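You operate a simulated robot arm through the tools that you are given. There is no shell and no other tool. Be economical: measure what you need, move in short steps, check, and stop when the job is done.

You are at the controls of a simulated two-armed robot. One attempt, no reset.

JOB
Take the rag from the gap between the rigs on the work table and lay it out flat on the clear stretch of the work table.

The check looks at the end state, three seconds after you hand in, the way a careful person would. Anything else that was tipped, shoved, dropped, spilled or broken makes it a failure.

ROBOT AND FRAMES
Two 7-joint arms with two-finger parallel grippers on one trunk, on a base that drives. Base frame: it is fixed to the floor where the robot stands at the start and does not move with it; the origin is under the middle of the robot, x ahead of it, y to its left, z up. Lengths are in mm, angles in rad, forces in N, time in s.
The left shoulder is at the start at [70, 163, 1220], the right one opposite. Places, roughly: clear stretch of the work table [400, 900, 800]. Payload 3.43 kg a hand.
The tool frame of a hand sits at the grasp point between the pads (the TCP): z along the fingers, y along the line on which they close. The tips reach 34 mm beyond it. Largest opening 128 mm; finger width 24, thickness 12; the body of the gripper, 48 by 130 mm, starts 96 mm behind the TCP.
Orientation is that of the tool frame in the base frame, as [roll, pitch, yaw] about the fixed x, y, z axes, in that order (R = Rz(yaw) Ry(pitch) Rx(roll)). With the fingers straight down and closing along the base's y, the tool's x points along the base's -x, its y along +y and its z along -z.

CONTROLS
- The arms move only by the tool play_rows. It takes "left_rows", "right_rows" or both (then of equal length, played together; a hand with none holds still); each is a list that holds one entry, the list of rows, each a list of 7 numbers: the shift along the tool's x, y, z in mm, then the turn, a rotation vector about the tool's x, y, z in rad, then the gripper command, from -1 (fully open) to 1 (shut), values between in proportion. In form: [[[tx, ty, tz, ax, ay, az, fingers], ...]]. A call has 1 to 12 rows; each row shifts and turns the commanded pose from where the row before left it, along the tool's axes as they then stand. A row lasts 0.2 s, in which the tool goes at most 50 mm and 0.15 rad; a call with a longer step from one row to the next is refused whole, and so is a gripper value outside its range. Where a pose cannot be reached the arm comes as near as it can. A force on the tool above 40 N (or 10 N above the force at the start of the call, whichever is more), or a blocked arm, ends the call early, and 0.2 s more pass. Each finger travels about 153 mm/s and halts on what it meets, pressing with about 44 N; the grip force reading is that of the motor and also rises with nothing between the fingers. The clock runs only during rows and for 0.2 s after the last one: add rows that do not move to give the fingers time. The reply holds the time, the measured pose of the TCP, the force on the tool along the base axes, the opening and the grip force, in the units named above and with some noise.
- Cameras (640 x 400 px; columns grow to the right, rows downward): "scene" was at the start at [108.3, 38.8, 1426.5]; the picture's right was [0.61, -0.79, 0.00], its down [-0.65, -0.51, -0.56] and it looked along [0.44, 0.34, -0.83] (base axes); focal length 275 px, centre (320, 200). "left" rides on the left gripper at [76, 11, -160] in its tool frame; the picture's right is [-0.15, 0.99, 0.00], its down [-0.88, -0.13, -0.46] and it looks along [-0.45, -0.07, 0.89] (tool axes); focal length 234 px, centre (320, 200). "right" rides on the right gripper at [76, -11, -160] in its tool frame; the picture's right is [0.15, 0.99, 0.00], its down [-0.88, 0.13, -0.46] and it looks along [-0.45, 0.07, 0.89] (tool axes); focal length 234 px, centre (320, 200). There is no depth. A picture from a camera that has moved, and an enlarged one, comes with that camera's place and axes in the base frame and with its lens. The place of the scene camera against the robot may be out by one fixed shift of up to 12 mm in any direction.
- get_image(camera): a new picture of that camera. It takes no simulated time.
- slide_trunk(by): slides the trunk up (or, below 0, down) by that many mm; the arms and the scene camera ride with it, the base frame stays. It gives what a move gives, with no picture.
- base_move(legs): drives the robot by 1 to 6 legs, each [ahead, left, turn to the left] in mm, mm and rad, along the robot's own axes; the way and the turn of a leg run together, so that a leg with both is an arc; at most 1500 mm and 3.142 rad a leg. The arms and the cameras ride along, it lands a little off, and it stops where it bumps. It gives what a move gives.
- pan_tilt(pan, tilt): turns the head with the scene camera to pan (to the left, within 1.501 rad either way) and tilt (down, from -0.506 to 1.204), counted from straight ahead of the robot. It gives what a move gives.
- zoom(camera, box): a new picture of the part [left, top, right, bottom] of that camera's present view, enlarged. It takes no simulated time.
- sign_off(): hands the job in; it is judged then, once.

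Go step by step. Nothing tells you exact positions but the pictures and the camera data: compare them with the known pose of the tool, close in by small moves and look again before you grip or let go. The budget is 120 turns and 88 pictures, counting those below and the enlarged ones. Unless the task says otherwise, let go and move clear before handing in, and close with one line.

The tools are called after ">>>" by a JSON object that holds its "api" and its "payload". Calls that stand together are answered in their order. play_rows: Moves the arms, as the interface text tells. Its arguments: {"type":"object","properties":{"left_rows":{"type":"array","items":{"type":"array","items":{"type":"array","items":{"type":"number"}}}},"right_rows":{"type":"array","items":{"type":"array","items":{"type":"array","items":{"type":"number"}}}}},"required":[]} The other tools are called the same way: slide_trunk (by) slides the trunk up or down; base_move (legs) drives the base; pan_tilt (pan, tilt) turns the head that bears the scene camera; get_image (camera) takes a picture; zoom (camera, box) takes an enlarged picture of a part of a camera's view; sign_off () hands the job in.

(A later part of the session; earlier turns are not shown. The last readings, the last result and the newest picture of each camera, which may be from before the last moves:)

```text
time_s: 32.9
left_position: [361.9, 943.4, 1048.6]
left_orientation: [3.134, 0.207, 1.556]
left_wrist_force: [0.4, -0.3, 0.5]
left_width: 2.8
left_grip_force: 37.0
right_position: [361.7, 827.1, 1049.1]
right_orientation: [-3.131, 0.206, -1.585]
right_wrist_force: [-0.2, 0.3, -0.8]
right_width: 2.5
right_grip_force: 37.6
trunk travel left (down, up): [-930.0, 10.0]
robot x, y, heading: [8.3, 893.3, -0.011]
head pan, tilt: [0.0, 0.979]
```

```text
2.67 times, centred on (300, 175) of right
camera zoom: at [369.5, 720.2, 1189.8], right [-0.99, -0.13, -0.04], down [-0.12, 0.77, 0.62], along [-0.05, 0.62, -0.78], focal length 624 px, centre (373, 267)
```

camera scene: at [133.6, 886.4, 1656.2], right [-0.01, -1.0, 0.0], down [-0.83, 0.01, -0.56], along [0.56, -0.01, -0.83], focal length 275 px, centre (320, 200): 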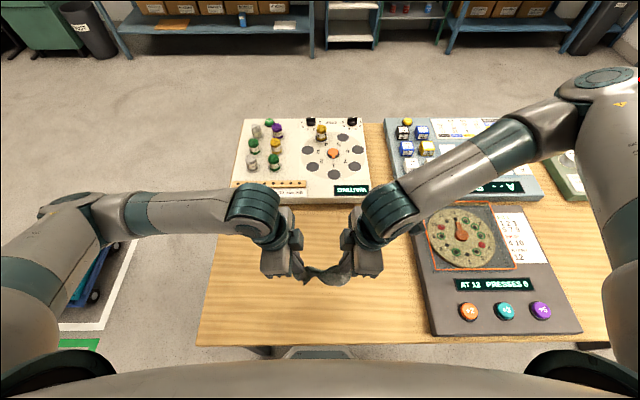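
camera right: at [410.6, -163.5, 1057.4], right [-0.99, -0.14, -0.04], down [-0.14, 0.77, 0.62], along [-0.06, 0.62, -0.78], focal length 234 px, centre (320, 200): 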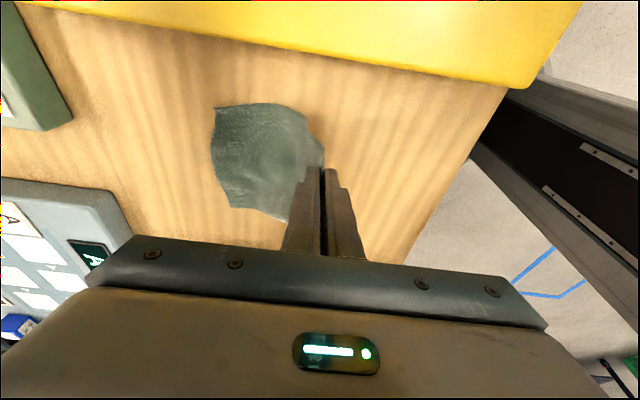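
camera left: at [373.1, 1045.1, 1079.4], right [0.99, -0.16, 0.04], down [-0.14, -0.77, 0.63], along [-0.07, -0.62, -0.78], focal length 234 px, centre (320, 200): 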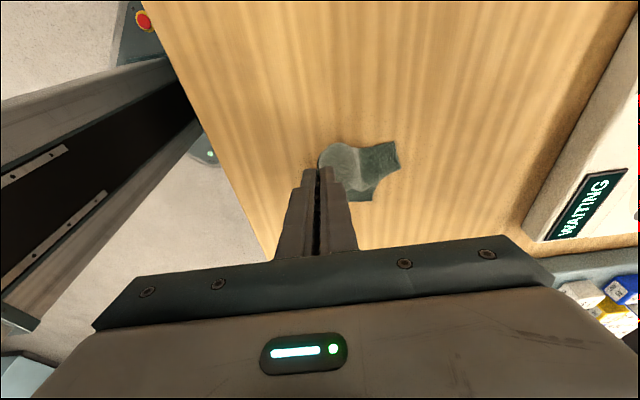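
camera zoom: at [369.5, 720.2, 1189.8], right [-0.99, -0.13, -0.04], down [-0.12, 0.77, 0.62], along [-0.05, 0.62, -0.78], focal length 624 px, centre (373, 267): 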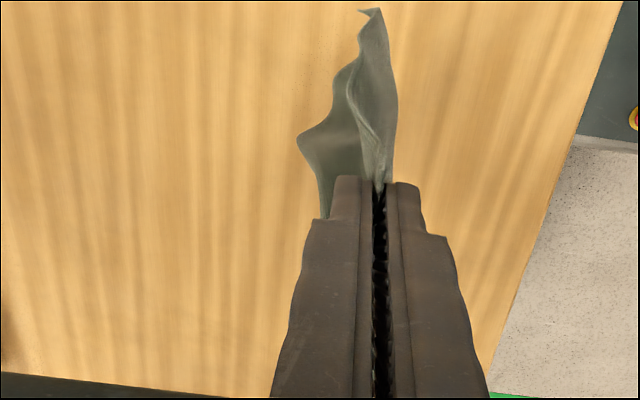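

Both corners are still held; the first lay was too slack. I'll spread the hands a touch, move forward again, touch just the bottom edge down, and drag back so the cloth trails out straight.

>>> {"api": "play_rows", "payload": {"left_rows": [[[2, 0, -0.4, 0, 0, 0, 1], [0, 15, 0, 0, 0, 0, 1], [0, 15, 0, 0, 0, 0, 1], [0, 15, 0, 0, 0, 0, 1], [0, 15, 0, 0, 0, 0, 1], [0, 15, 0, 0, 0, 0, 1], [0, 15, 0, 0, 0, 0, 1], [0, 15, 0, 0, 0, 0, 1], [0, 0, 0, 0, 0, 0, 1], [0, 0, 0, 0, 0, 0, 1], [0, 0, 0, 0, 0, 0, 1]]], "right_rows": [[[2, 0, -0.4, 0, 0, 0, 1], [0, -15, 0, 0, 0, 0, 1], [0, -15, 0, 0, 0, 0, 1], [0, -15, 0, 0, 0, 0, 1], [0, -15, 0, 0, 0, 0, 1], [0, -15, 0, 0, 0, 0, 1], [0, -15, 0, 0, 0, 0, 1], [0, -15, 0, 0, 0, 0, 1], [0, 0, 0, 0, 0, 0, 1], [0, 0, 0, 0, 0, 0, 1], [0, 0, 0, 0, 0, 0, 1]]]}}

>>> {"api": "slide_trunk", "payload": {"by": -55}}

>>> {"api": "zoom", "payload": {"camera": "scene", "box": [240, 130, 400, 270]}}

>>> {"api": "zoom", "payload": {"camera": "left", "box": [220, 70, 460, 220]}}

>>> {"api": "zoom", "payload": {"camera": "right", "box": [180, 70, 420, 220]}}

```text
time_s: 35.3
left_position: [466.5, 943.2, 1049.3]
left_orientation: [3.133, 0.207, 1.556]
left_wrist_force: [0.8, 0.5, -0.1]
left_width: 2.9
left_grip_force: 37.2
right_position: [467.4, 825.6, 1050.5]
right_orientation: [-3.13, 0.204, -1.584]
right_wrist_force: [0.1, -0.2, -0.5]
right_width: 2.2
right_grip_force: 37.3
trunk travel left (down, up): [-930.0, 10.0]
robot x, y, heading: [8.1, 894.5, -0.012]
head pan, tilt: [0.0, 0.979]
```

```text
time_s: 36.2
left_position: [466.6, 943.7, 995.7]
left_orientation: [3.135, 0.208, 1.555]
left_wrist_force: [-0.8, 0.0, 0.3]
left_width: 2.8
left_grip_force: 37.4
right_position: [466.8, 824.4, 993.6]
right_orientation: [-3.133, 0.206, -1.583]
right_wrist_force: [0.1, -0.4, 0.0]
right_width: 2.5
right_grip_force: 37.6
trunk travel left (down, up): [-875.0, 65.0]
robot x, y, heading: [6.6, 888.2, -0.018]
head pan, tilt: [0.0, 0.979]
```

```text
2.86 times, centred on (320, 200) of scene
camera zoom: at [132.9, 886.4, 1601.4], right [-0.01, -1.0, 0.0], down [-0.83, 0.01, -0.56], along [0.56, -0.01, -0.83], focal length 786 px, centre (320, 200)
```

zoom: 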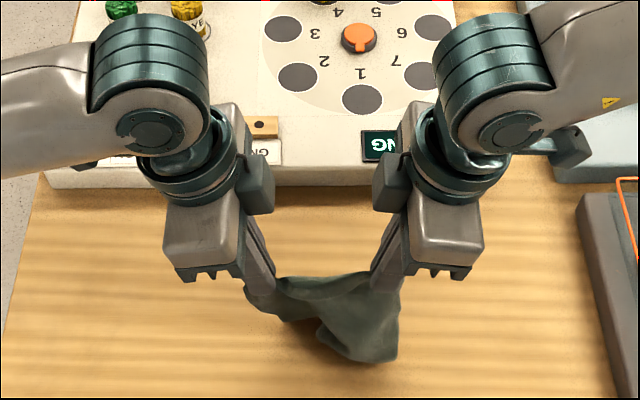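

```text
2.67 times, centred on (340, 145) of left
camera zoom: at [478.0, 1049.8, 1134.4], right [0.99, -0.16, 0.04], down [-0.14, -0.77, 0.63], along [-0.07, -0.62, -0.78], focal length 624 px, centre (267, 347)
```

zoom: 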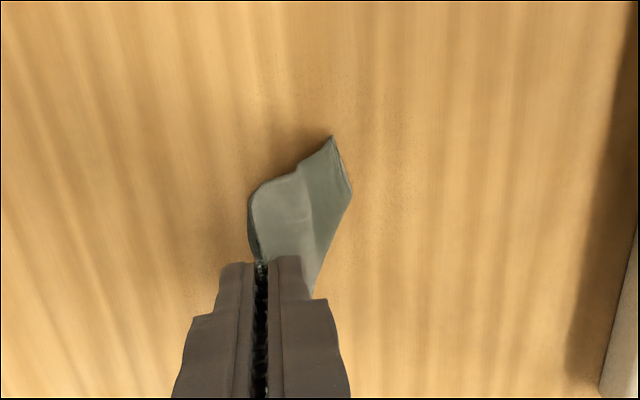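

```text
2.67 times, centred on (300, 145) of right
camera zoom: at [474.9, 717.5, 1135.6], right [-0.99, -0.13, -0.04], down [-0.13, 0.77, 0.62], along [-0.05, 0.62, -0.78], focal length 624 px, centre (373, 347)
```

zoom: 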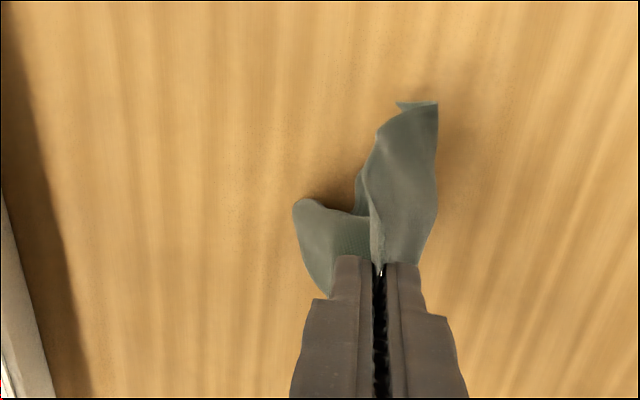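

The top edge is now nearly straight. Lowering slightly and dragging back slowly with only the bottom of the rag on the table.

>>> {"api": "play_rows", "payload": {"left_rows": [[[1, -8, 4.9, 0, 0, 0, 1], [1, -8, 4.9, 0, 0, 0, 1], [1, -8, 4.9, 0, 0, 0, 1], [1, -8, 4.9, 0, 0, 0, 1], [0, -10, 0, 0, 0, 0, 1], [0, -10, 0, 0, 0, 0, 1], [0, -10, 0, 0, 0, 0, 1], [0, -10, 0, 0, 0, 0, 1]]], "right_rows": [[[1, 8, 4.9, 0, 0, 0, 1], [1, 8, 4.9, 0, 0, 0, 1], [1, 8, 4.9, 0, 0, 0, 1], [1, 8, 4.9, 0, 0, 0, 1], [0, 10, 0, 0, 0, 0, 1], [0, 10, 0, 0, 0, 0, 1], [0, 10, 0, 0, 0, 0, 1], [0, 10, 0, 0, 0, 0, 1]]]}}

>>> {"api": "zoom", "payload": {"camera": "scene", "box": [240, 150, 400, 290]}}

>>> {"api": "zoom", "payload": {"camera": "left", "box": [220, 70, 460, 220]}}

>>> {"api": "zoom", "payload": {"camera": "right", "box": [180, 70, 420, 220]}}

```text
time_s: 38.0
left_position: [393.4, 945.7, 974.4]
left_orientation: [3.134, 0.209, 1.558]
left_wrist_force: [0.3, -0.5, 0.2]
left_width: 2.7
left_grip_force: 37.6
right_position: [395.1, 823.9, 973.9]
right_orientation: [-3.131, 0.206, -1.583]
right_wrist_force: [0.1, -0.3, -0.2]
right_width: 2.6
right_grip_force: 36.9
trunk travel left (down, up): [-875.0, 65.0]
robot x, y, heading: [7.6, 892.5, -0.012]
head pan, tilt: [0.0, 0.979]
```

```text
2.86 times, centred on (320, 220) of scene
camera zoom: at [132.7, 886.4, 1601.4], right [-0.01, -1.0, 0.0], down [-0.83, 0.01, -0.56], along [0.56, -0.01, -0.83], focal length 786 px, centre (320, 143)
```

zoom: 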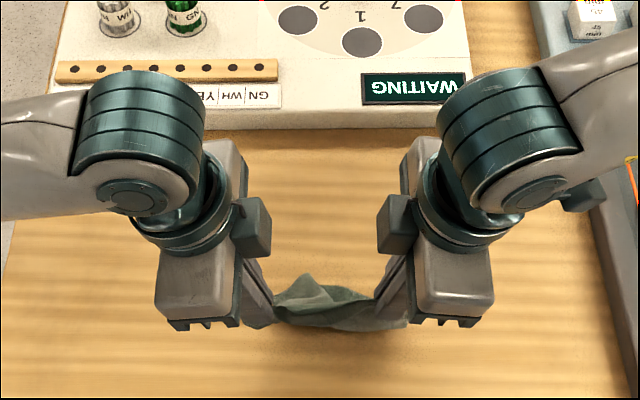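

```text
2.67 times, centred on (340, 145) of left
camera zoom: at [405.5, 1051.6, 1114.0], right [0.99, -0.16, 0.04], down [-0.14, -0.77, 0.63], along [-0.07, -0.62, -0.78], focal length 624 px, centre (267, 347)
```

zoom: 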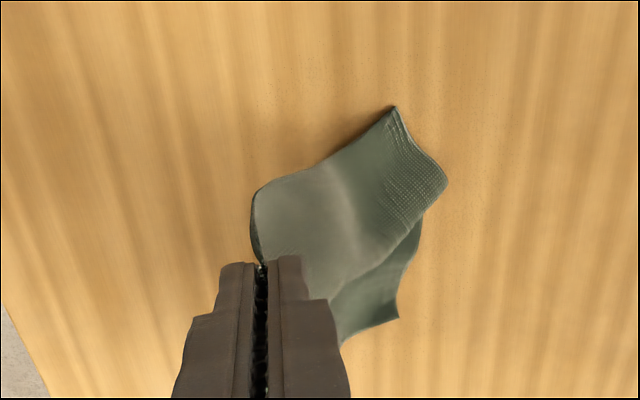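

```text
2.67 times, centred on (300, 145) of right
camera zoom: at [403.0, 716.7, 1115.3], right [-0.99, -0.13, -0.04], down [-0.13, 0.77, 0.62], along [-0.05, 0.62, -0.78], focal length 624 px, centre (373, 347)
```

zoom: 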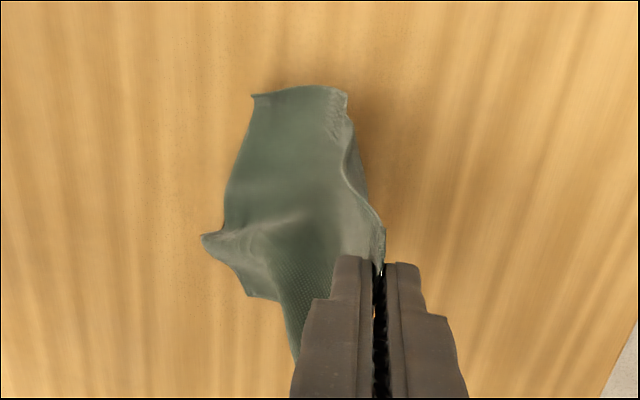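

The rag is trailing out away from the hands now. Continuing to pull back and lower gradually.

>>> {"api": "play_rows", "payload": {"left_rows": [[[0.4, -10, 2, 0, 0, 0, 1], [0.4, -10, 2, 0, 0, 0, 1], [0.4, -10, 2, 0, 0, 0, 1], [0.4, -10, 2, 0, 0, 0, 1], [0.4, -10, 2, 0, 0, 0, 1], [0.4, -10, 2, 0, 0, 0, 1]]], "right_rows": [[[0.4, 10, 2, 0, 0, 0, 1], [0.4, 10, 2, 0, 0, 0, 1], [0.4, 10, 2, 0, 0, 0, 1], [0.4, 10, 2, 0, 0, 0, 1], [0.4, 10, 2, 0, 0, 0, 1], [0.4, 10, 2, 0, 0, 0, 1]]]}}

>>> {"api": "zoom", "payload": {"camera": "scene", "box": [240, 180, 400, 320]}}

>>> {"api": "zoom", "payload": {"camera": "left", "box": [220, 70, 460, 220]}}

>>> {"api": "zoom", "payload": {"camera": "right", "box": [180, 70, 420, 220]}}

```text
time_s: 39.4
left_position: [334.6, 945.8, 960.4]
left_orientation: [3.134, 0.207, 1.557]
left_wrist_force: [-0.8, -0.2, -0.2]
left_width: 2.5
left_grip_force: 37.4
right_position: [335.9, 827.6, 960.6]
right_orientation: [-3.131, 0.205, -1.583]
right_wrist_force: [-0.5, -0.6, -0.4]
right_width: 2.5
right_grip_force: 37.4
trunk travel left (down, up): [-875.0, 65.0]
robot x, y, heading: [9.8, 900.7, -0.008]
head pan, tilt: [0.0, 0.979]
```

```text
2.86 times, centred on (320, 250) of scene
camera zoom: at [133.0, 886.6, 1601.3], right [-0.01, -1.0, 0.0], down [-0.83, 0.01, -0.56], along [0.56, -0.01, -0.83], focal length 786 px, centre (320, 57)
```

zoom: 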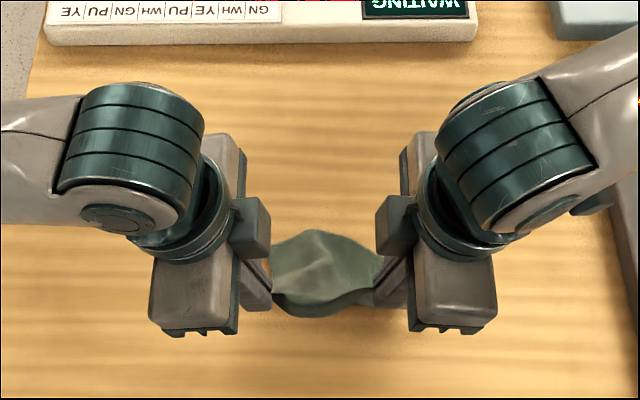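

```text
2.67 times, centred on (340, 145) of left
camera zoom: at [346.4, 1051.7, 1101.0], right [0.99, -0.16, 0.04], down [-0.14, -0.77, 0.63], along [-0.07, -0.62, -0.78], focal length 624 px, centre (267, 347)
```

zoom: 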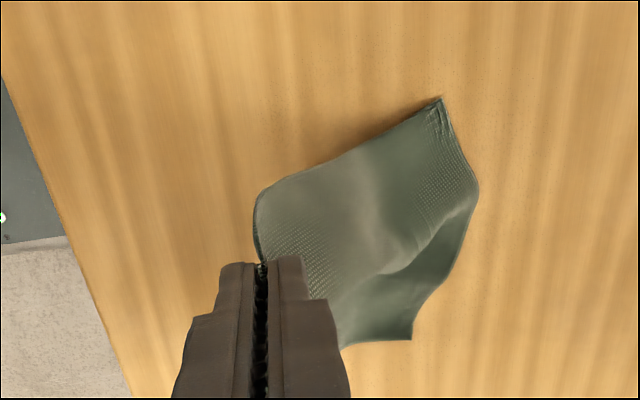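

```text
2.67 times, centred on (300, 145) of right
camera zoom: at [343.7, 720.1, 1101.1], right [-0.99, -0.13, -0.04], down [-0.12, 0.77, 0.62], along [-0.05, 0.62, -0.78], focal length 624 px, centre (373, 347)
```

zoom: 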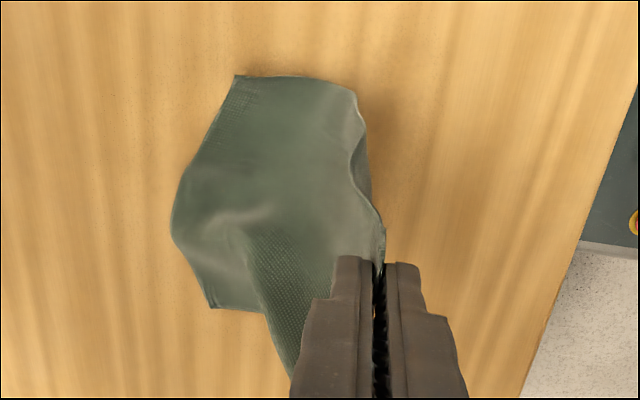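

It's unfolding well. I'll keep pulling with the base and lower with the trunk.

>>> {"api": "slide_trunk", "payload": {"by": -25}}

>>> {"api": "base_move", "payload": {"legs": [[-35, 0, 0]]}}

>>> {"api": "slide_trunk", "payload": {"by": -40}}

>>> {"api": "zoom", "payload": {"camera": "scene", "box": [240, 180, 400, 320]}}

>>> {"api": "zoom", "payload": {"camera": "right", "box": [100, 40, 420, 240]}}

```text
time_s: 40.1
left_position: [334.1, 946.4, 936.2]
left_orientation: [3.134, 0.208, 1.555]
left_wrist_force: [-0.3, -0.3, 0.5]
left_width: 2.6
left_grip_force: 37.3
right_position: [333.7, 826.3, 935.0]
right_orientation: [-3.132, 0.206, -1.584]
right_wrist_force: [0.3, 0.2, 0.3]
right_width: 2.5
right_grip_force: 36.8
trunk travel left (down, up): [-850.0, 90.0]
robot x, y, heading: [12.3, 890.6, -0.01]
head pan, tilt: [0.0, 0.979]
```

```text
time_s: 41.0
left_position: [305.3, 946.0, 933.2]
left_orientation: [3.14, 0.208, 1.557]
left_wrist_force: [0.5, 0.3, -0.5]
left_width: 2.6
left_grip_force: 37.4
right_position: [305.1, 827.5, 933.1]
right_orientation: [-3.133, 0.204, -1.587]
right_wrist_force: [1.5, 0.8, -0.7]
right_width: 2.6
right_grip_force: 37.3
trunk travel left (down, up): [-850.0, 90.0]
robot x, y, heading: [-24.3, 896.4, -0.017]
head pan, tilt: [0.0, 0.979]
```

```text
time_s: 41.8
left_position: [300.3, 944.9, 896.0]
left_orientation: [3.133, 0.208, 1.553]
left_wrist_force: [-1.3, 0.1, -0.6]
left_width: 2.7
left_grip_force: 37.5
right_position: [301.6, 826.4, 895.0]
right_orientation: [-3.128, 0.205, -1.588]
right_wrist_force: [0.5, 0.7, -0.3]
right_width: 2.8
right_grip_force: 37.4
trunk travel left (down, up): [-810.0, 130.0]
robot x, y, heading: [-25.7, 894.2, -0.012]
head pan, tilt: [0.0, 0.979]
```

```text
2.86 times, centred on (320, 250) of scene
camera zoom: at [97.4, 886.8, 1536.5], right [-0.01, -1.0, 0.0], down [-0.83, 0.01, -0.56], along [0.56, -0.01, -0.83], focal length 786 px, centre (320, 57)
```

zoom: 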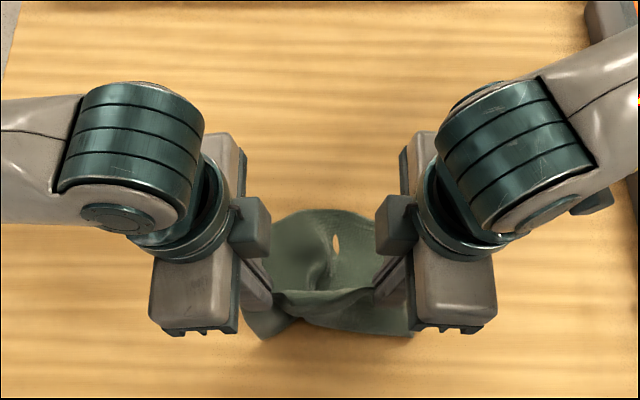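

```text
2.00 times, centred on (260, 140) of right
camera zoom: at [308.7, 720.0, 1036.5], right [-0.99, -0.13, -0.04], down [-0.12, 0.77, 0.62], along [-0.05, 0.62, -0.78], focal length 468 px, centre (440, 320)
```

zoom: 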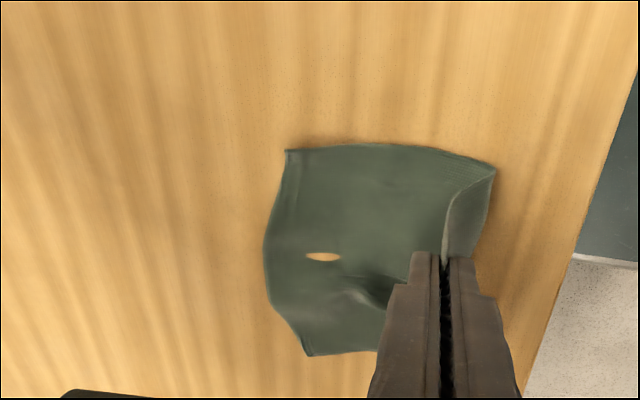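

It's nearly flat, with the near flap falling on the robot's side. Lowering the rest of the way with a little pull back.

>>> {"api": "play_rows", "payload": {"left_rows": [[[1.2, -4, 5.9, 0, 0, 0, 1], [1.2, -4, 5.9, 0, 0, 0, 1], [1.2, -4, 5.9, 0, 0, 0, 1], [1.2, -4, 5.9, 0, 0, 0, 1], [1.2, 0, 5.9, 0, 0, 0, 1], [1.2, 0, 5.9, 0, 0, 0, 1], [1.2, 0, 5.9, 0, 0, 0, 1], [1.2, 0, 5.9, 0, 0, 0, 1]]], "right_rows": [[[1.2, 4, 5.9, 0, 0, 0, 1], [1.2, 4, 5.9, 0, 0, 0, 1], [1.2, 4, 5.9, 0, 0, 0, 1], [1.2, 4, 5.9, 0, 0, 0, 1], [1.2, 0, 5.9, 0, 0, 0, 1], [1.2, 0, 5.9, 0, 0, 0, 1], [1.2, 0, 5.9, 0, 0, 0, 1], [1.2, 0, 5.9, 0, 0, 0, 1]]]}}

>>> {"api": "zoom", "payload": {"camera": "scene", "box": [240, 180, 400, 320]}}

>>> {"api": "get_image", "payload": {"camera": "right"}}

>>> {"api": "get_image", "payload": {"camera": "left"}}

```text
time_s: 43.6
left_position: [285.9, 946.1, 848.5]
left_orientation: [3.134, 0.206, 1.557]
left_wrist_force: [-0.4, 0.9, -0.3]
left_width: 2.4
left_grip_force: 37.1
right_position: [286.7, 827.7, 847.2]
right_orientation: [-3.13, 0.206, -1.586]
right_wrist_force: [-0.1, 0.0, -1.0]
right_width: 2.4
right_grip_force: 37.5
trunk travel left (down, up): [-810.0, 130.0]
robot x, y, heading: [-26.0, 894.0, -0.014]
head pan, tilt: [0.0, 0.979]
```

```text
2.86 times, centred on (320, 250) of scene
camera zoom: at [99.3, 886.7, 1536.3], right [-0.01, -1.0, 0.0], down [-0.83, 0.01, -0.56], along [0.56, -0.01, -0.83], focal length 786 px, centre (320, 57)
```

zoom: 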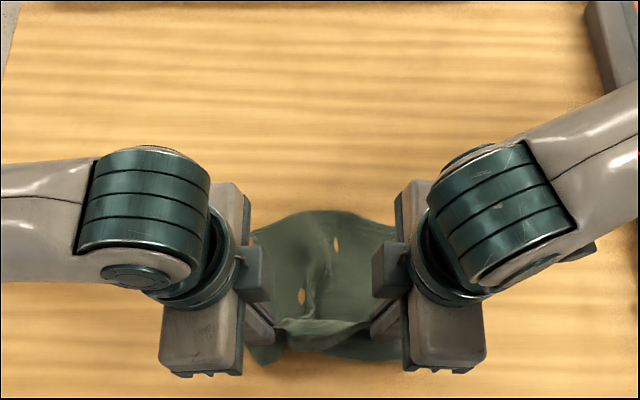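

```text
40 pictures are left
camera right: at [294.8, 720.5, 987.8], right [-0.99, -0.13, -0.04], down [-0.12, 0.77, 0.62], along [-0.05, 0.62, -0.78], focal length 234 px, centre (320, 200)
```

right: 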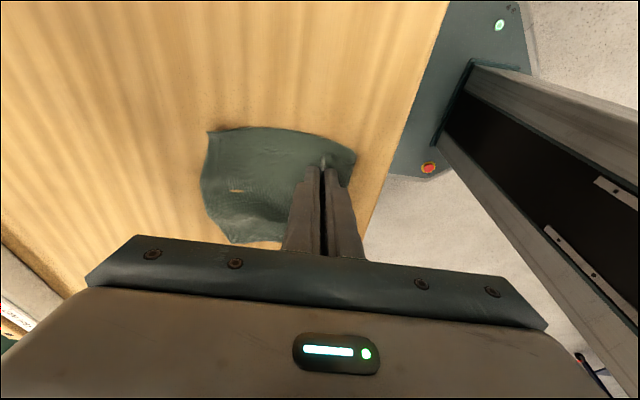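

```text
39 pictures are left
camera left: at [297.0, 1051.4, 988.3], right [0.99, -0.16, 0.04], down [-0.15, -0.77, 0.63], along [-0.07, -0.62, -0.78], focal length 234 px, centre (320, 200)
```

left: 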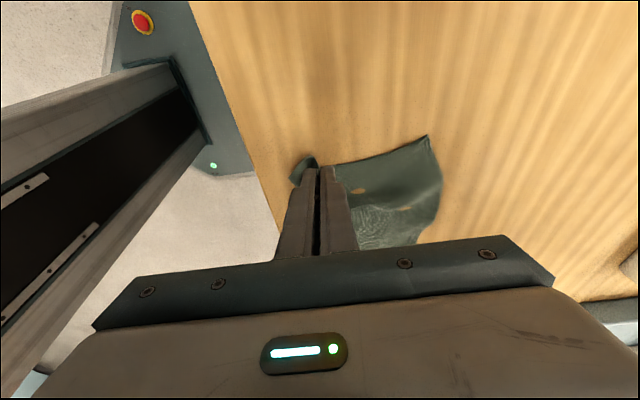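

The rag lies out with just the pinched ridge held. I'm lowering the last ~9 mm and opening slowly so the fingers spread the ridge flat.

>>> {"api": "play_rows", "payload": {"left_rows": [[[0.8, 0, 3.9, 0, 0, 0, 1], [0.8, 0, 3.9, 0, 0, 0, 1], [0, 0, 0, 0, 0, 0, 1], [0, 0, 0, 0, 0, 0, 0.85], [0, 0, 0, 0, 0, 0, 0.7], [0, 0, 0, 0, 0, 0, 0.55], [0, 0, 0, 0, 0, 0, 0.4], [0, 0, 0, 0, 0, 0, 0.25], [0, 0, 0, 0, 0, 0, 0.25]]], "right_rows": [[[0.8, 0, 3.9, 0, 0, 0, 1], [0.8, 0, 3.9, 0, 0, 0, 1], [0, 0, 0, 0, 0, 0, 1], [0, 0, 0, 0, 0, 0, 0.85], [0, 0, 0, 0, 0, 0, 0.7], [0, 0, 0, 0, 0, 0, 0.55], [0, 0, 0, 0, 0, 0, 0.4], [0, 0, 0, 0, 0, 0, 0.25], [0, 0, 0, 0, 0, 0, 0.25]]]}}

>>> {"api": "zoom", "payload": {"camera": "right", "box": [160, 100, 400, 260]}}

>>> {"api": "zoom", "payload": {"camera": "left", "box": [240, 100, 480, 260]}}

```text
time_s: 45.6
left_position: [286.3, 944.8, 839.9]
left_orientation: [3.134, 0.208, 1.556]
left_wrist_force: [-0.5, 0.4, 0.5]
left_width: 48.0
left_grip_force: 0.0
right_position: [286.2, 828.4, 839.6]
right_orientation: [-3.131, 0.206, -1.586]
right_wrist_force: [-0.3, -0.2, 1.3]
right_width: 47.7
right_grip_force: 0.1
trunk travel left (down, up): [-810.0, 130.0]
robot x, y, heading: [-23.1, 894.0, -0.014]
head pan, tilt: [0.0, 0.979]
```

```text
2.50 times, centred on (280, 180) of right
camera zoom: at [294.4, 720.4, 980.5], right [-0.99, -0.13, -0.04], down [-0.12, 0.77, 0.62], along [-0.05, 0.62, -0.78], focal length 585 px, centre (420, 250)
```

zoom: 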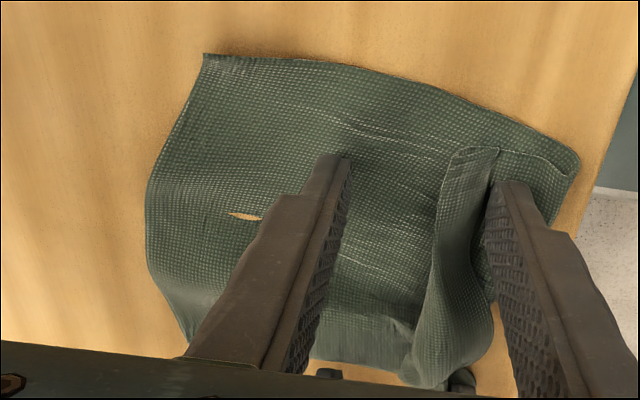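

```text
2.50 times, centred on (360, 180) of left
camera zoom: at [297.1, 1050.9, 979.9], right [0.99, -0.16, 0.04], down [-0.15, -0.77, 0.63], along [-0.07, -0.62, -0.78], focal length 585 px, centre (220, 250)
```

zoom: 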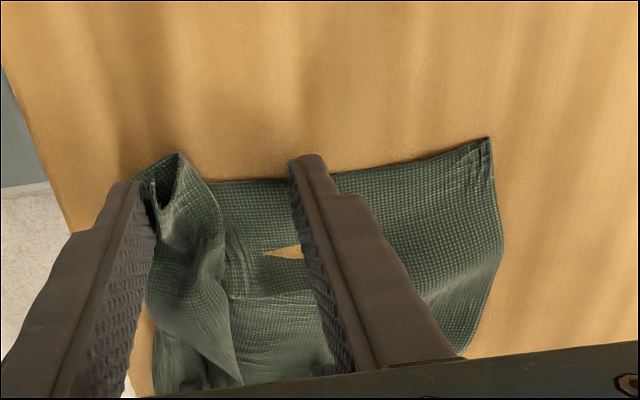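

The body of the rag is flat, but the near edge folds back as a standing flap, and it sits close to the table's front edge. I'll lift clear, then press lightly on the far part and drag the rag forward before unfolding the flap.

>>> {"api": "play_rows", "payload": {"left_rows": [[[-2, 0, -9.8, 0, 0, 0, 0.25], [-2, 0, -9.8, 0, 0, 0, 0.25], [-2, 0, -9.8, 0, 0, 0, 0.25], [-2, 0, -9.8, 0, 0, 0, 0.25], [-2, 0, -9.8, 0, 0, 0, 0.25], [-2, 0, -9.8, 0, 0, 0, 0.25], [-2, 0, -9.8, 0, 0, 0, 0.25], [-2, 0, -9.8, 0, 0, 0, 0.25]]], "right_rows": [[[-2, 0, -9.8, 0, 0, 0, 0.25], [-2, 0, -9.8, 0, 0, 0, 0.25], [-2, 0, -9.8, 0, 0, 0, 0.25], [-2, 0, -9.8, 0, 0, 0, 0.25], [-2, 0, -9.8, 0, 0, 0, 0.25], [-2, 0, -9.8, 0, 0, 0, 0.25], [-2, 0, -9.8, 0, 0, 0, 0.25], [-2, 0, -9.8, 0, 0, 0, 0.25]]]}}

>>> {"api": "zoom", "payload": {"camera": "scene", "box": [240, 200, 400, 320]}}

>>> {"api": "get_image", "payload": {"camera": "right"}}

```text
time_s: 47.4
left_position: [283.8, 945.9, 920.8]
left_orientation: [3.135, 0.208, 1.553]
left_wrist_force: [0.5, 0.1, 0.7]
left_width: 48.0
left_grip_force: 0.0
right_position: [285.2, 827.6, 919.4]
right_orientation: [-3.13, 0.205, -1.587]
right_wrist_force: [0.3, 0.2, -0.4]
right_width: 48.2
right_grip_force: 0.1
trunk travel left (down, up): [-810.0, 130.0]
robot x, y, heading: [-27.2, 893.3, -0.017]
head pan, tilt: [0.0, 0.979]
```

```text
3.33 times, centred on (320, 260) of scene
camera zoom: at [99.1, 886.7, 1536.2], right [-0.01, -1.0, 0.0], down [-0.83, 0.01, -0.56], along [0.56, -0.01, -0.83], focal length 917 px, centre (320, 0)
```

zoom: 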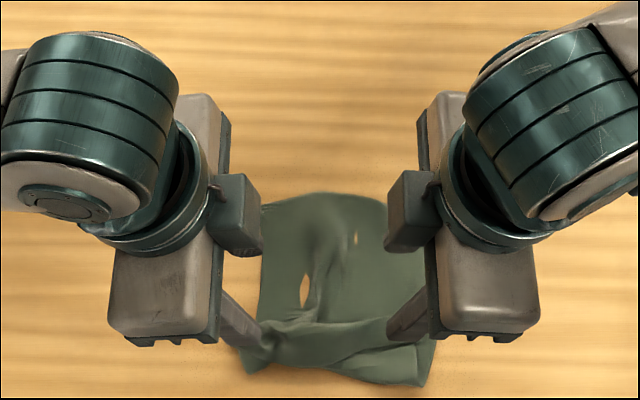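

```text
35 pictures are left
camera right: at [293.2, 720.2, 1060.4], right [-0.99, -0.13, -0.04], down [-0.12, 0.77, 0.62], along [-0.05, 0.62, -0.78], focal length 234 px, centre (320, 200)
```

right: 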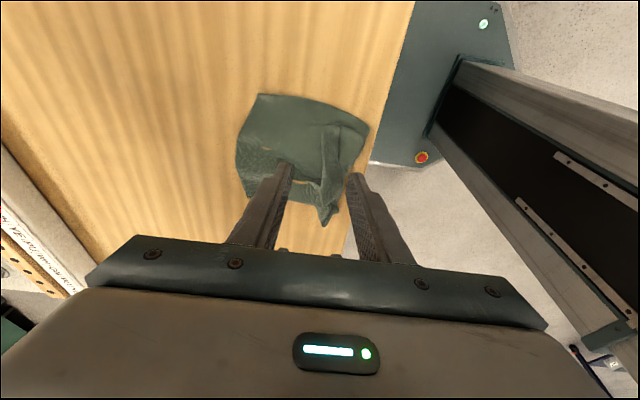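

I'll move the hands aside to get a clear view of the rag.

>>> {"api": "play_rows", "payload": {"left_rows": [[[27, 0, -5.5, 0, 0, 0, 0.25], [27, 0, -5.5, 0, 0, 0, 0.25], [27, 0, -5.5, 0, 0, 0, 0.25], [27, 0, -5.5, 0, 0, 0, 0.25]]], "right_rows": [[[27, 0, -5.5, 0, 0, 0, 0.25], [27, 0, -5.5, 0, 0, 0, 0.25], [27, 0, -5.5, 0, 0, 0, 0.25], [27, 0, -5.5, 0, 0, 0, 0.25]]]}}

>>> {"api": "zoom", "payload": {"camera": "scene", "box": [240, 220, 400, 320]}}

```text
time_s: 48.4
left_position: [296.5, 1054.5, 912.0]
left_orientation: [3.132, 0.206, 1.554]
left_wrist_force: [-0.6, -0.5, 0.4]
left_width: 47.9
left_grip_force: 0.0
left hand out of reach, approached as far as the arm can: row 2, 3
right_position: [293.6, 717.8, 911.9]
right_orientation: [-3.129, 0.205, -1.585]
right_wrist_force: [-0.6, 0.5, -0.5]
right_width: 48.1
right_grip_force: 0.2
right hand out of reach, approached as far as the arm can: row 2, 3
trunk travel left (down, up): [-810.0, 130.0]
robot x, y, heading: [-22.9, 893.0, -0.013]
head pan, tilt: [0.0, 0.979]
```

```text
4.00 times, centred on (320, 270) of scene
camera zoom: at [96.3, 885.7, 1536.6], right [-0.01, -1.0, 0.0], down [-0.83, 0.01, -0.56], along [0.56, -0.01, -0.83], focal length 1100 px, centre (320, -80)
```

zoom: 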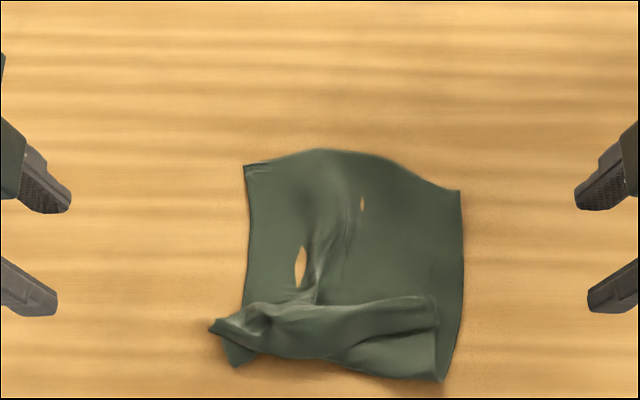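

The flat body spans x≈245–380 and the flap is folded back onto it, about 50 mm wide. I'll move the base forward 30 mm and bring closed fingers over the far part to press and drag it forward.

>>> {"api": "base_move", "payload": {"legs": [[30, 0, 0.012]]}}

>>> {"api": "play_rows", "payload": {"left_rows": [[[-33, 6, 6, 0, 0, 0, 0.6], [-33, 6, 6, 0, 0, 0, 1], [-33, 6, 6, 0, 0, 0, 1], [-33, 6, 6, 0, 0, 0, 1], [0, 0, 0, 0, 0, 0, 1]]], "right_rows": [[[-22, -6, 4, 0, 0, 0, 0.6], [-22, -6, 4, 0, 0, 0, 1], [-22, -6, 4, 0, 0, 0, 1], [-22, -6, 4, 0, 0, 0, 1], [0, 0, 0, 0, 0, 0, 1]]]}}

```text
time_s: 49.3
left_position: [321.7, 1060.3, 911.3]
left_orientation: [3.132, 0.207, 1.566]
left_wrist_force: [0.1, -0.5, -0.1]
left_width: 48.1
left_grip_force: 0.1
right_position: [323.2, 722.7, 911.8]
right_orientation: [-3.127, 0.207, -1.573]
right_wrist_force: [-0.2, 0.2, -0.2]
right_width: 48.2
right_grip_force: 0.0
trunk travel left (down, up): [-810.0, 130.0]
robot x, y, heading: [4.4, 895.7, 0.001]
head pan, tilt: [0.0, 0.979]
```

```text
time_s: 50.5
left_position: [348.0, 927.7, 912.6]
left_orientation: [3.136, 0.208, 1.567]
left_wrist_force: [-0.4, 0.4, 0.2]
left_width: 0.2
left_grip_force: 33.0
right_position: [350.4, 813.1, 912.7]
right_orientation: [-3.132, 0.203, -1.573]
right_wrist_force: [0.6, -0.4, 0.0]
right_width: 0.0
right_grip_force: 32.8
trunk travel left (down, up): [-810.0, 130.0]
robot x, y, heading: [5.1, 898.0, 0.004]
head pan, tilt: [0.0, 0.979]
```

Hands are above the far part. Lowering to just above contact, then pressing lightly.

>>> {"api": "play_rows", "payload": {"left_rows": [[[0, 0, 13, 0, 0, 0, 1], [0, 0, 13, 0, 0, 0, 1], [0, 0, 13, 0, 0, 0, 1], [0, 0, 13, 0, 0, 0, 1], [0, 0, 13, 0, 0, 0, 1], [0, 0, 0, 0, 0, 0, 1]]], "right_rows": [[[2.6, 0, 12.8, 0, 0, 0, 1], [2.6, 0, 12.8, 0, 0, 0, 1], [2.6, 0, 12.8, 0, 0, 0, 1], [2.6, 0, 12.8, 0, 0, 0, 1], [2.6, 0, 12.8, 0, 0, 0, 1], [0, 0, 0, 0, 0, 0, 1]]]}}

>>> {"api": "play_rows", "payload": {"left_rows": [[[1.6, 0, 7.4, 0, 0, 0, 1], [1, 0, 4.9, 0, 0, 0, 1], [0, 0, 0, 0, 0, 0, 1]]], "right_rows": [[[1.6, 0, 7.4, 0, 0, 0, 1], [1, 0, 4.9, 0, 0, 0, 1], [0, 0, 0, 0, 0, 0, 1]]]}}

>>> {"api": "zoom", "payload": {"camera": "scene", "box": [240, 200, 400, 320]}}

```text
time_s: 51.9
left_position: [348.8, 911.2, 851.4]
left_orientation: [3.137, 0.208, 1.566]
left_wrist_force: [-0.3, 0.9, -0.1]
left_width: 0.0
left_grip_force: 33.3
right_position: [348.9, 812.4, 847.1]
right_orientation: [-3.131, 0.208, -1.573]
right_wrist_force: [0.1, 0.6, 0.2]
right_width: 0.0
right_grip_force: 33.1
trunk travel left (down, up): [-810.0, 130.0]
robot x, y, heading: [6.9, 889.8, 0.002]
head pan, tilt: [0.0, 0.979]
```

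```text
time_s: 52.7
left_position: [347.3, 911.9, 840.1]
left_orientation: [3.135, 0.208, 1.567]
left_wrist_force: [0.4, -0.5, -0.4]
left_width: 0.0
left_grip_force: 33.0
right_position: [350.6, 813.5, 837.7]
right_orientation: [-3.129, 0.207, -1.574]
right_wrist_force: [-0.4, -4.7, 27.6]
right_width: 0.0
right_grip_force: 32.9
trunk travel left (down, up): [-810.0, 130.0]
robot x, y, heading: [8.5, 893.6, -0.003]
head pan, tilt: [0.0, 0.979]
```

```text
3.33 times, centred on (320, 260) of scene
camera zoom: at [126.7, 887.8, 1536.9], right [0.0, -1.0, 0.0], down [-0.83, 0.0, -0.56], along [0.56, 0.0, -0.83], focal length 917 px, centre (320, 0)
```

zoom: 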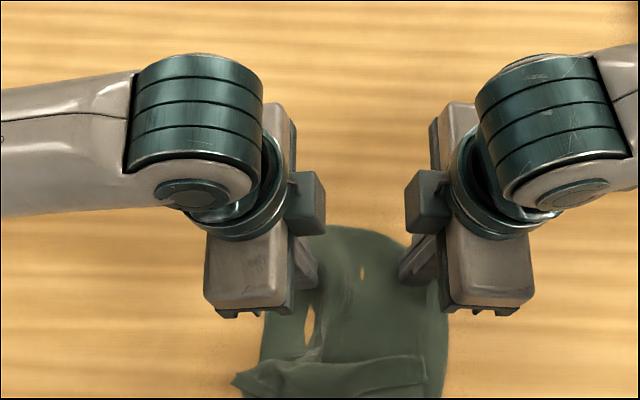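

The right hand presses at 28 N, the left isn't touching yet. I'll even them out and drag forward 80 mm.

>>> {"api": "play_rows", "payload": {"left_rows": [[[1, 0, 5.4, 0, 0, 0, 1], [0, 0, 0, 0, 0, 0, 1], [0, 8, 0, 0, 0, 0, 1], [0, 8, 0, 0, 0, 0, 1], [0, 8, 0, 0, 0, 0, 1], [0, 8, 0, 0, 0, 0, 1], [0, 8, 0, 0, 0, 0, 1], [0, 8, 0, 0, 0, 0, 1], [0, 8, 0, 0, 0, 0, 1], [0, 8, 0, 0, 0, 0, 1], [0, 8, 0, 0, 0, 0, 1], [0, 8, 0, 0, 0, 0, 1]]], "right_rows": [[[-0.2, 0, -1.2, 0, 0, 0, 1], [0, 0, 0, 0, 0, 0, 1], [0, -8, 0, 0, 0, 0, 1], [0, -8, 0, 0, 0, 0, 1], [0, -8, 0, 0, 0, 0, 1], [0, -8, 0, 0, 0, 0, 1], [0, -8, 0, 0, 0, 0, 1], [0, -8, 0, 0, 0, 0, 1], [0, -8, 0, 0, 0, 0, 1], [0, -8, 0, 0, 0, 0, 1], [0, -8, 0, 0, 0, 0, 1], [0, -8, 0, 0, 0, 0, 1]]]}}

>>> {"api": "zoom", "payload": {"camera": "scene", "box": [240, 200, 400, 320]}}

```text
time_s: 53.3
left_position: [349.4, 909.9, 837.9]
left_orientation: [3.129, 0.215, 1.566]
left_wrist_force: [-1.5, 3.8, 18.3]
left_width: 0.0
left_grip_force: 32.8
right_position: [348.5, 813.5, 836.3]
right_orientation: [-3.131, 0.207, -1.571]
right_wrist_force: [-4.4, -1.4, 18.8]
right_width: 0.1
right_grip_force: 32.9
trunk travel left (down, up): [-810.0, 130.0]
robot x, y, heading: [2.3, 894.6, -0.001]
head pan, tilt: [0.0, 0.979]
stopped in row 3 (left hand): the force on the tool passed its limit (the readings are from after the stop); the commanded pose is now the measured one
```

```text
3.33 times, centred on (320, 260) of scene
camera zoom: at [126.0, 887.8, 1536.5], right [0.0, -1.0, 0.0], down [-0.83, 0.0, -0.56], along [0.56, 0.0, -0.83], focal length 917 px, centre (320, 0)
```

zoom: 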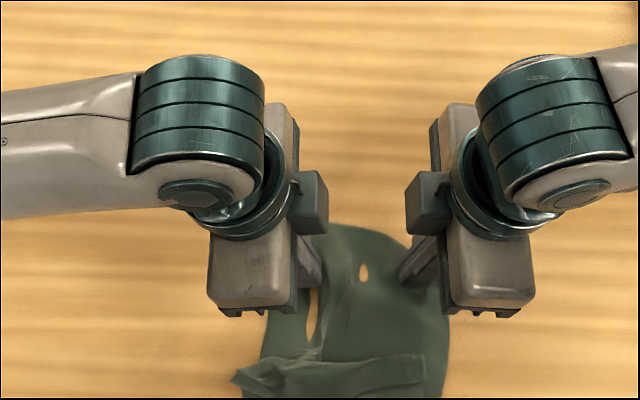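

Both press at about 18 N now; dragging forward.

>>> {"api": "play_rows", "payload": {"left_rows": [[[0, 6, 0, 0, 0, 0, 1], [0, 6, 0, 0, 0, 0, 1], [0, 6, 0, 0, 0, 0, 1], [0, 6, 0, 0, 0, 0, 1], [0, 6, 0, 0, 0, 0, 1], [0, 6, 0, 0, 0, 0, 1], [0, 6, 0, 0, 0, 0, 1], [0, 6, 0, 0, 0, 0, 1], [0, 6, 0, 0, 0, 0, 1], [0, 6, 0, 0, 0, 0, 1]]], "right_rows": [[[0, -6, 0, 0, 0, 0, 1], [0, -6, 0, 0, 0, 0, 1], [0, -6, 0, 0, 0, 0, 1], [0, -6, 0, 0, 0, 0, 1], [0, -6, 0, 0, 0, 0, 1], [0, -6, 0, 0, 0, 0, 1], [0, -6, 0, 0, 0, 0, 1], [0, -6, 0, 0, 0, 0, 1], [0, -6, 0, 0, 0, 0, 1], [0, -6, 0, 0, 0, 0, 1]]]}}

>>> {"api": "zoom", "payload": {"camera": "scene", "box": [240, 180, 400, 300]}}

```text
time_s: 55.5
left_position: [409.2, 908.1, 837.3]
left_orientation: [3.13, 0.214, 1.564]
left_wrist_force: [-7.4, -1.4, 30.6]
left_width: 0.1
left_grip_force: 32.8
right_position: [409.4, 813.3, 837.1]
right_orientation: [-3.13, 0.204, -1.573]
right_wrist_force: [0.7, 0.5, -0.1]
right_width: 0.0
right_grip_force: 33.1
trunk travel left (down, up): [-810.0, 130.0]
robot x, y, heading: [4.8, 891.2, -0.001]
head pan, tilt: [0.0, 0.979]
```

```text
3.33 times, centred on (320, 240) of scene
camera zoom: at [124.9, 888.3, 1536.7], right [0.0, -1.0, 0.0], down [-0.83, 0.0, -0.56], along [0.56, 0.0, -0.83], focal length 917 px, centre (320, 67)
```

zoom: 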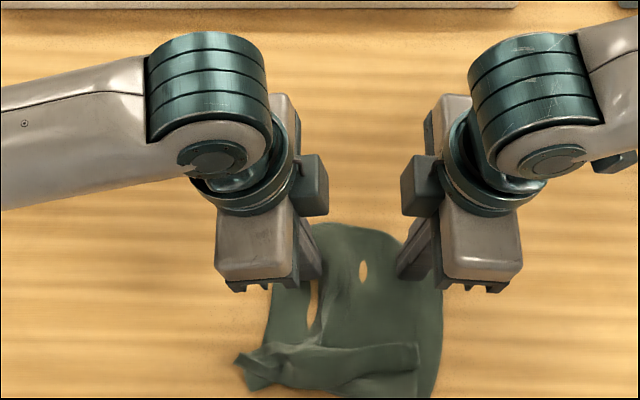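

It follows well: the rag moved forward about 60 mm. One more 30 mm drag with the right pressed a little more.

>>> {"api": "play_rows", "payload": {"left_rows": [[[0, 0, 0, 0, 0, 0, 1], [0, 6, 0, 0, 0, 0, 1], [0, 6, 0, 0, 0, 0, 1], [0, 6, 0, 0, 0, 0, 1], [0, 6, 0, 0, 0, 0, 1], [0, 6, 0, 0, 0, 0, 1], [-1, 0, -6, 0, 0, 0, 1], [-4, 0, -20, 0, 0, 0, 1], [-6, 0, -30, 0, 0, 0, 1], [0, -10, -20, 0, 0, 0, 1]]], "right_rows": [[[0.6, 0, 3, 0, 0, 0, 1], [0, -6, 0, 0, 0, 0, 1], [0, -6, 0, 0, 0, 0, 1], [0, -6, 0, 0, 0, 0, 1], [0, -6, 0, 0, 0, 0, 1], [0, -6, 0, 0, 0, 0, 1], [-1, 0, -6, 0, 0, 0, 1], [-4, 0, -20, 0, 0, 0, 1], [-6, 0, -30, 0, 0, 0, 1], [0, 10, -20, 0, 0, 0, 1]]]}}

>>> {"api": "zoom", "payload": {"camera": "scene", "box": [240, 180, 400, 300]}}

```text
time_s: 56.4
left_position: [420.7, 910.0, 836.3]
left_orientation: [3.131, 0.213, 1.567]
left_wrist_force: [-4.7, 2.5, 17.6]
left_width: 0.0
left_grip_force: 33.1
right_position: [424.3, 816.0, 836.4]
right_orientation: [-3.129, 0.213, -1.569]
right_wrist_force: [-5.1, -1.6, 22.8]
right_width: 0.1
right_grip_force: 32.8
trunk travel left (down, up): [-810.0, 130.0]
robot x, y, heading: [9.8, 893.7, -0.002]
head pan, tilt: [0.0, 0.979]
stopped in row 4 (right hand): the force on the tool passed its limit (the readings are from after the stop); the commanded pose is now the measured one
```

```text
3.33 times, centred on (320, 240) of scene
camera zoom: at [125.3, 888.3, 1536.4], right [0.0, -1.0, 0.0], down [-0.83, 0.0, -0.56], along [0.56, 0.0, -0.83], focal length 917 px, centre (320, 67)
```

zoom: 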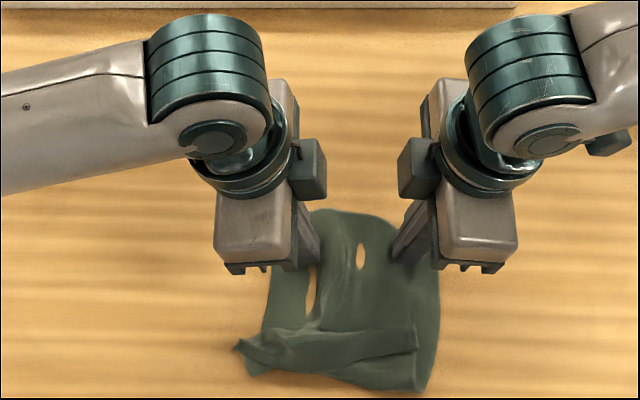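

Good; another 20 mm, then lift off and look.

>>> {"api": "play_rows", "payload": {"left_rows": [[[0, 5, 0, 0, 0, 0, 1], [0, 5, 0, 0, 0, 0, 1], [0, 5, 0, 0, 0, 0, 1], [0, 5, 0, 0, 0, 0, 1], [-1, 0, -5, 0, 0, 0, 1], [-4, 0, -20, 0, 0, 0, 1], [-6, 0, -30, 0, 0, 0, 1], [20, -10, -10, 0, 0, 0, 0.6], [30, -10, -6, 0, 0, 0, 0.4], [30, -10, -6, 0, 0, 0, 0.3]]], "right_rows": [[[0, -5, 0, 0, 0, 0, 1], [0, -5, 0, 0, 0, 0, 1], [0, -5, 0, 0, 0, 0, 1], [0, -5, 0, 0, 0, 0, 1], [-1, 0, -5, 0, 0, 0, 1], [-4, 0, -20, 0, 0, 0, 1], [-6, 0, -30, 0, 0, 0, 1], [20, 10, -10, 0, 0, 0, 0.6], [30, 10, -6, 0, 0, 0, 0.4], [30, 10, -6, 0, 0, 0, 0.3]]]}}

>>> {"api": "zoom", "payload": {"camera": "scene", "box": [240, 190, 400, 290]}}

```text
time_s: 58.6
left_position: [410.5, 992.9, 891.9]
left_orientation: [3.133, 0.212, 1.566]
left_wrist_force: [-0.2, 0.0, -0.5]
left_width: 44.9
left_grip_force: 0.2
right_position: [410.7, 730.8, 895.4]
right_orientation: [-3.132, 0.207, -1.571]
right_wrist_force: [1.2, -0.1, 0.2]
right_width: 44.7
right_grip_force: 0.0
trunk travel left (down, up): [-810.0, 130.0]
robot x, y, heading: [3.1, 895.9, -0.002]
head pan, tilt: [0.0, 0.979]
```

```text
4.00 times, centred on (320, 240) of scene
camera zoom: at [126.9, 889.0, 1536.4], right [0.0, -1.0, 0.0], down [-0.83, 0.0, -0.56], along [0.56, 0.0, -0.83], focal length 1100 px, centre (320, 40)
```

zoom: 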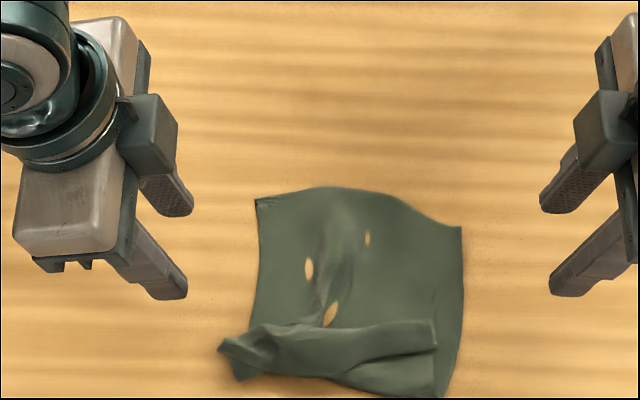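

The rag now spans x≈340–480. I need to unfold the flap toward the robot; checking its height with the wrist views.

>>> {"api": "get_image", "payload": {"camera": "right"}}

>>> {"api": "zoom", "payload": {"camera": "left", "box": [200, 60, 440, 200]}}

```text
28 pictures are left
camera right: at [420.5, 625.2, 1036.9], right [-0.99, -0.14, -0.04], down [-0.13, 0.77, 0.63], along [-0.06, 0.63, -0.78], focal length 234 px, centre (320, 200)
```

right: 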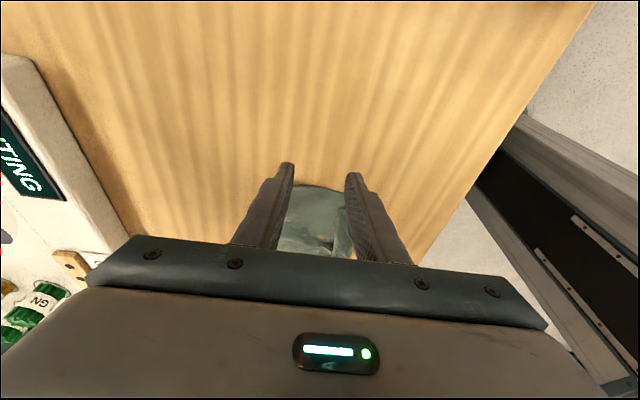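

```text
2.67 times, centred on (320, 130) of left
camera zoom: at [420.4, 1099.5, 1033.6], right [0.99, -0.15, 0.04], down [-0.14, -0.77, 0.63], along [-0.06, -0.63, -0.78], focal length 624 px, centre (320, 387)
```

zoom: 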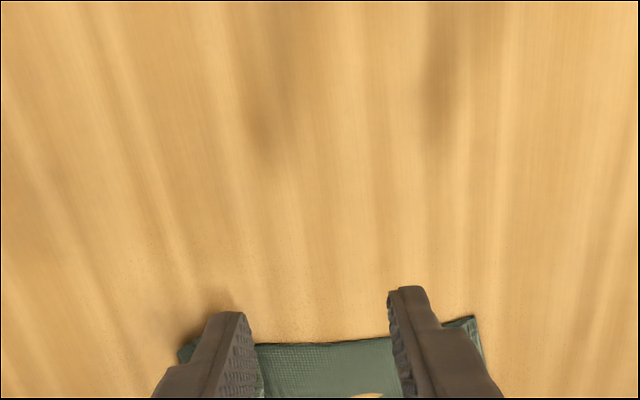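

I'll use closed fingertips just above the surface as a sweep: set them down beyond the flap's edge, then push it back toward the robot.

>>> {"api": "play_rows", "payload": {"left_rows": [[[-14.9, 0, 3.15, 0, 0, 0, 1], [-14.9, 0, 3.15, 0, 0, 0, 1], [-14.9, 0, 3.15, 0, 0, 0, 1], [-14.9, 0, 3.15, 0, 0, 0, 1], [2, 0, 9.6, 0, 0, 0, 1], [2, 0, 9.6, 0, 0, 0, 1], [2, 0, 9.6, 0, 0, 0, 1], [2, 0, 9.6, 0, 0, 0, 1], [2, 0, 9.6, 0, 0, 0, 1], [0, 0, 0, 0, 0, 0, 1]]], "right_rows": [[[-21.3, 0, 4.5, 0, 0, 0, 1], [-21.3, 0, 4.5, 0, 0, 0, 1], [-21.3, 0, 4.5, 0, 0, 0, 1], [-21.3, 0, 4.5, 0, 0, 0, 1], [2.2, 0, 10.3, 0, 0, 0, 1], [2.2, 0, 10.3, 0, 0, 0, 1], [2.2, 0, 10.3, 0, 0, 0, 1], [2.2, 0, 10.3, 0, 0, 0, 1], [2.2, 0, 10.3, 0, 0, 0, 1], [0, 0, 0, 0, 0, 0, 1]]]}}

>>> {"api": "get_image", "payload": {"camera": "right"}}

>>> {"api": "get_image", "payload": {"camera": "left"}}

```text
time_s: 60.8
left_position: [412.0, 932.8, 847.3]
left_orientation: [3.134, 0.21, 1.569]
left_wrist_force: [0.2, 0.2, -1.1]
left_width: 0.3
left_grip_force: 32.6
right_position: [414.0, 818.2, 844.2]
right_orientation: [-3.132, 0.21, -1.57]
right_wrist_force: [-0.5, 0.8, -0.1]
right_width: 0.0
right_grip_force: 32.8
trunk travel left (down, up): [-810.0, 130.0]
robot x, y, heading: [7.4, 896.0, -0.004]
head pan, tilt: [0.0, 0.979]
```

```text
26 pictures are left
camera right: at [422.6, 709.7, 984.0], right [-0.99, -0.14, -0.04], down [-0.13, 0.77, 0.63], along [-0.06, 0.63, -0.78], focal length 234 px, centre (320, 200)
```

right: 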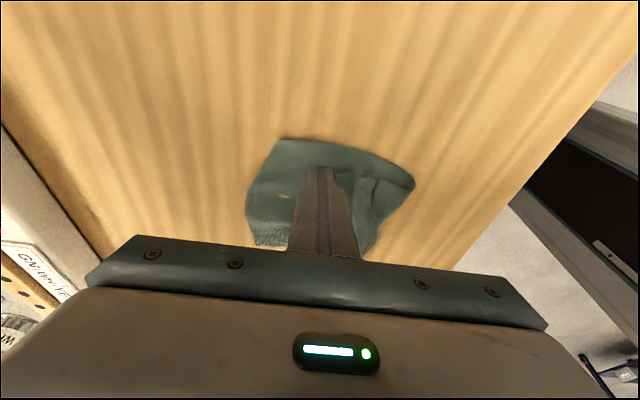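

```text
25 pictures are left
camera left: at [423.1, 1038.1, 987.2], right [0.99, -0.15, 0.04], down [-0.14, -0.77, 0.63], along [-0.06, -0.63, -0.78], focal length 234 px, centre (320, 200)
```

left: 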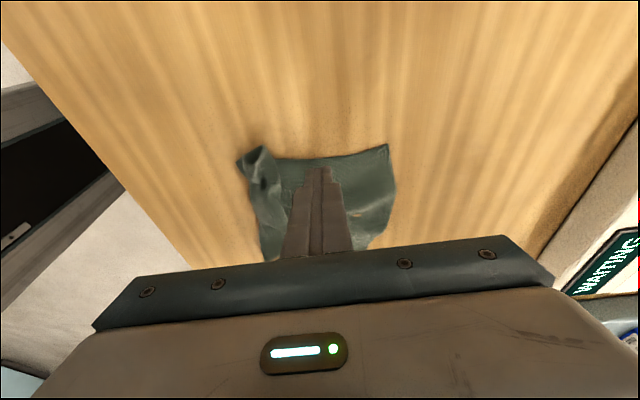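

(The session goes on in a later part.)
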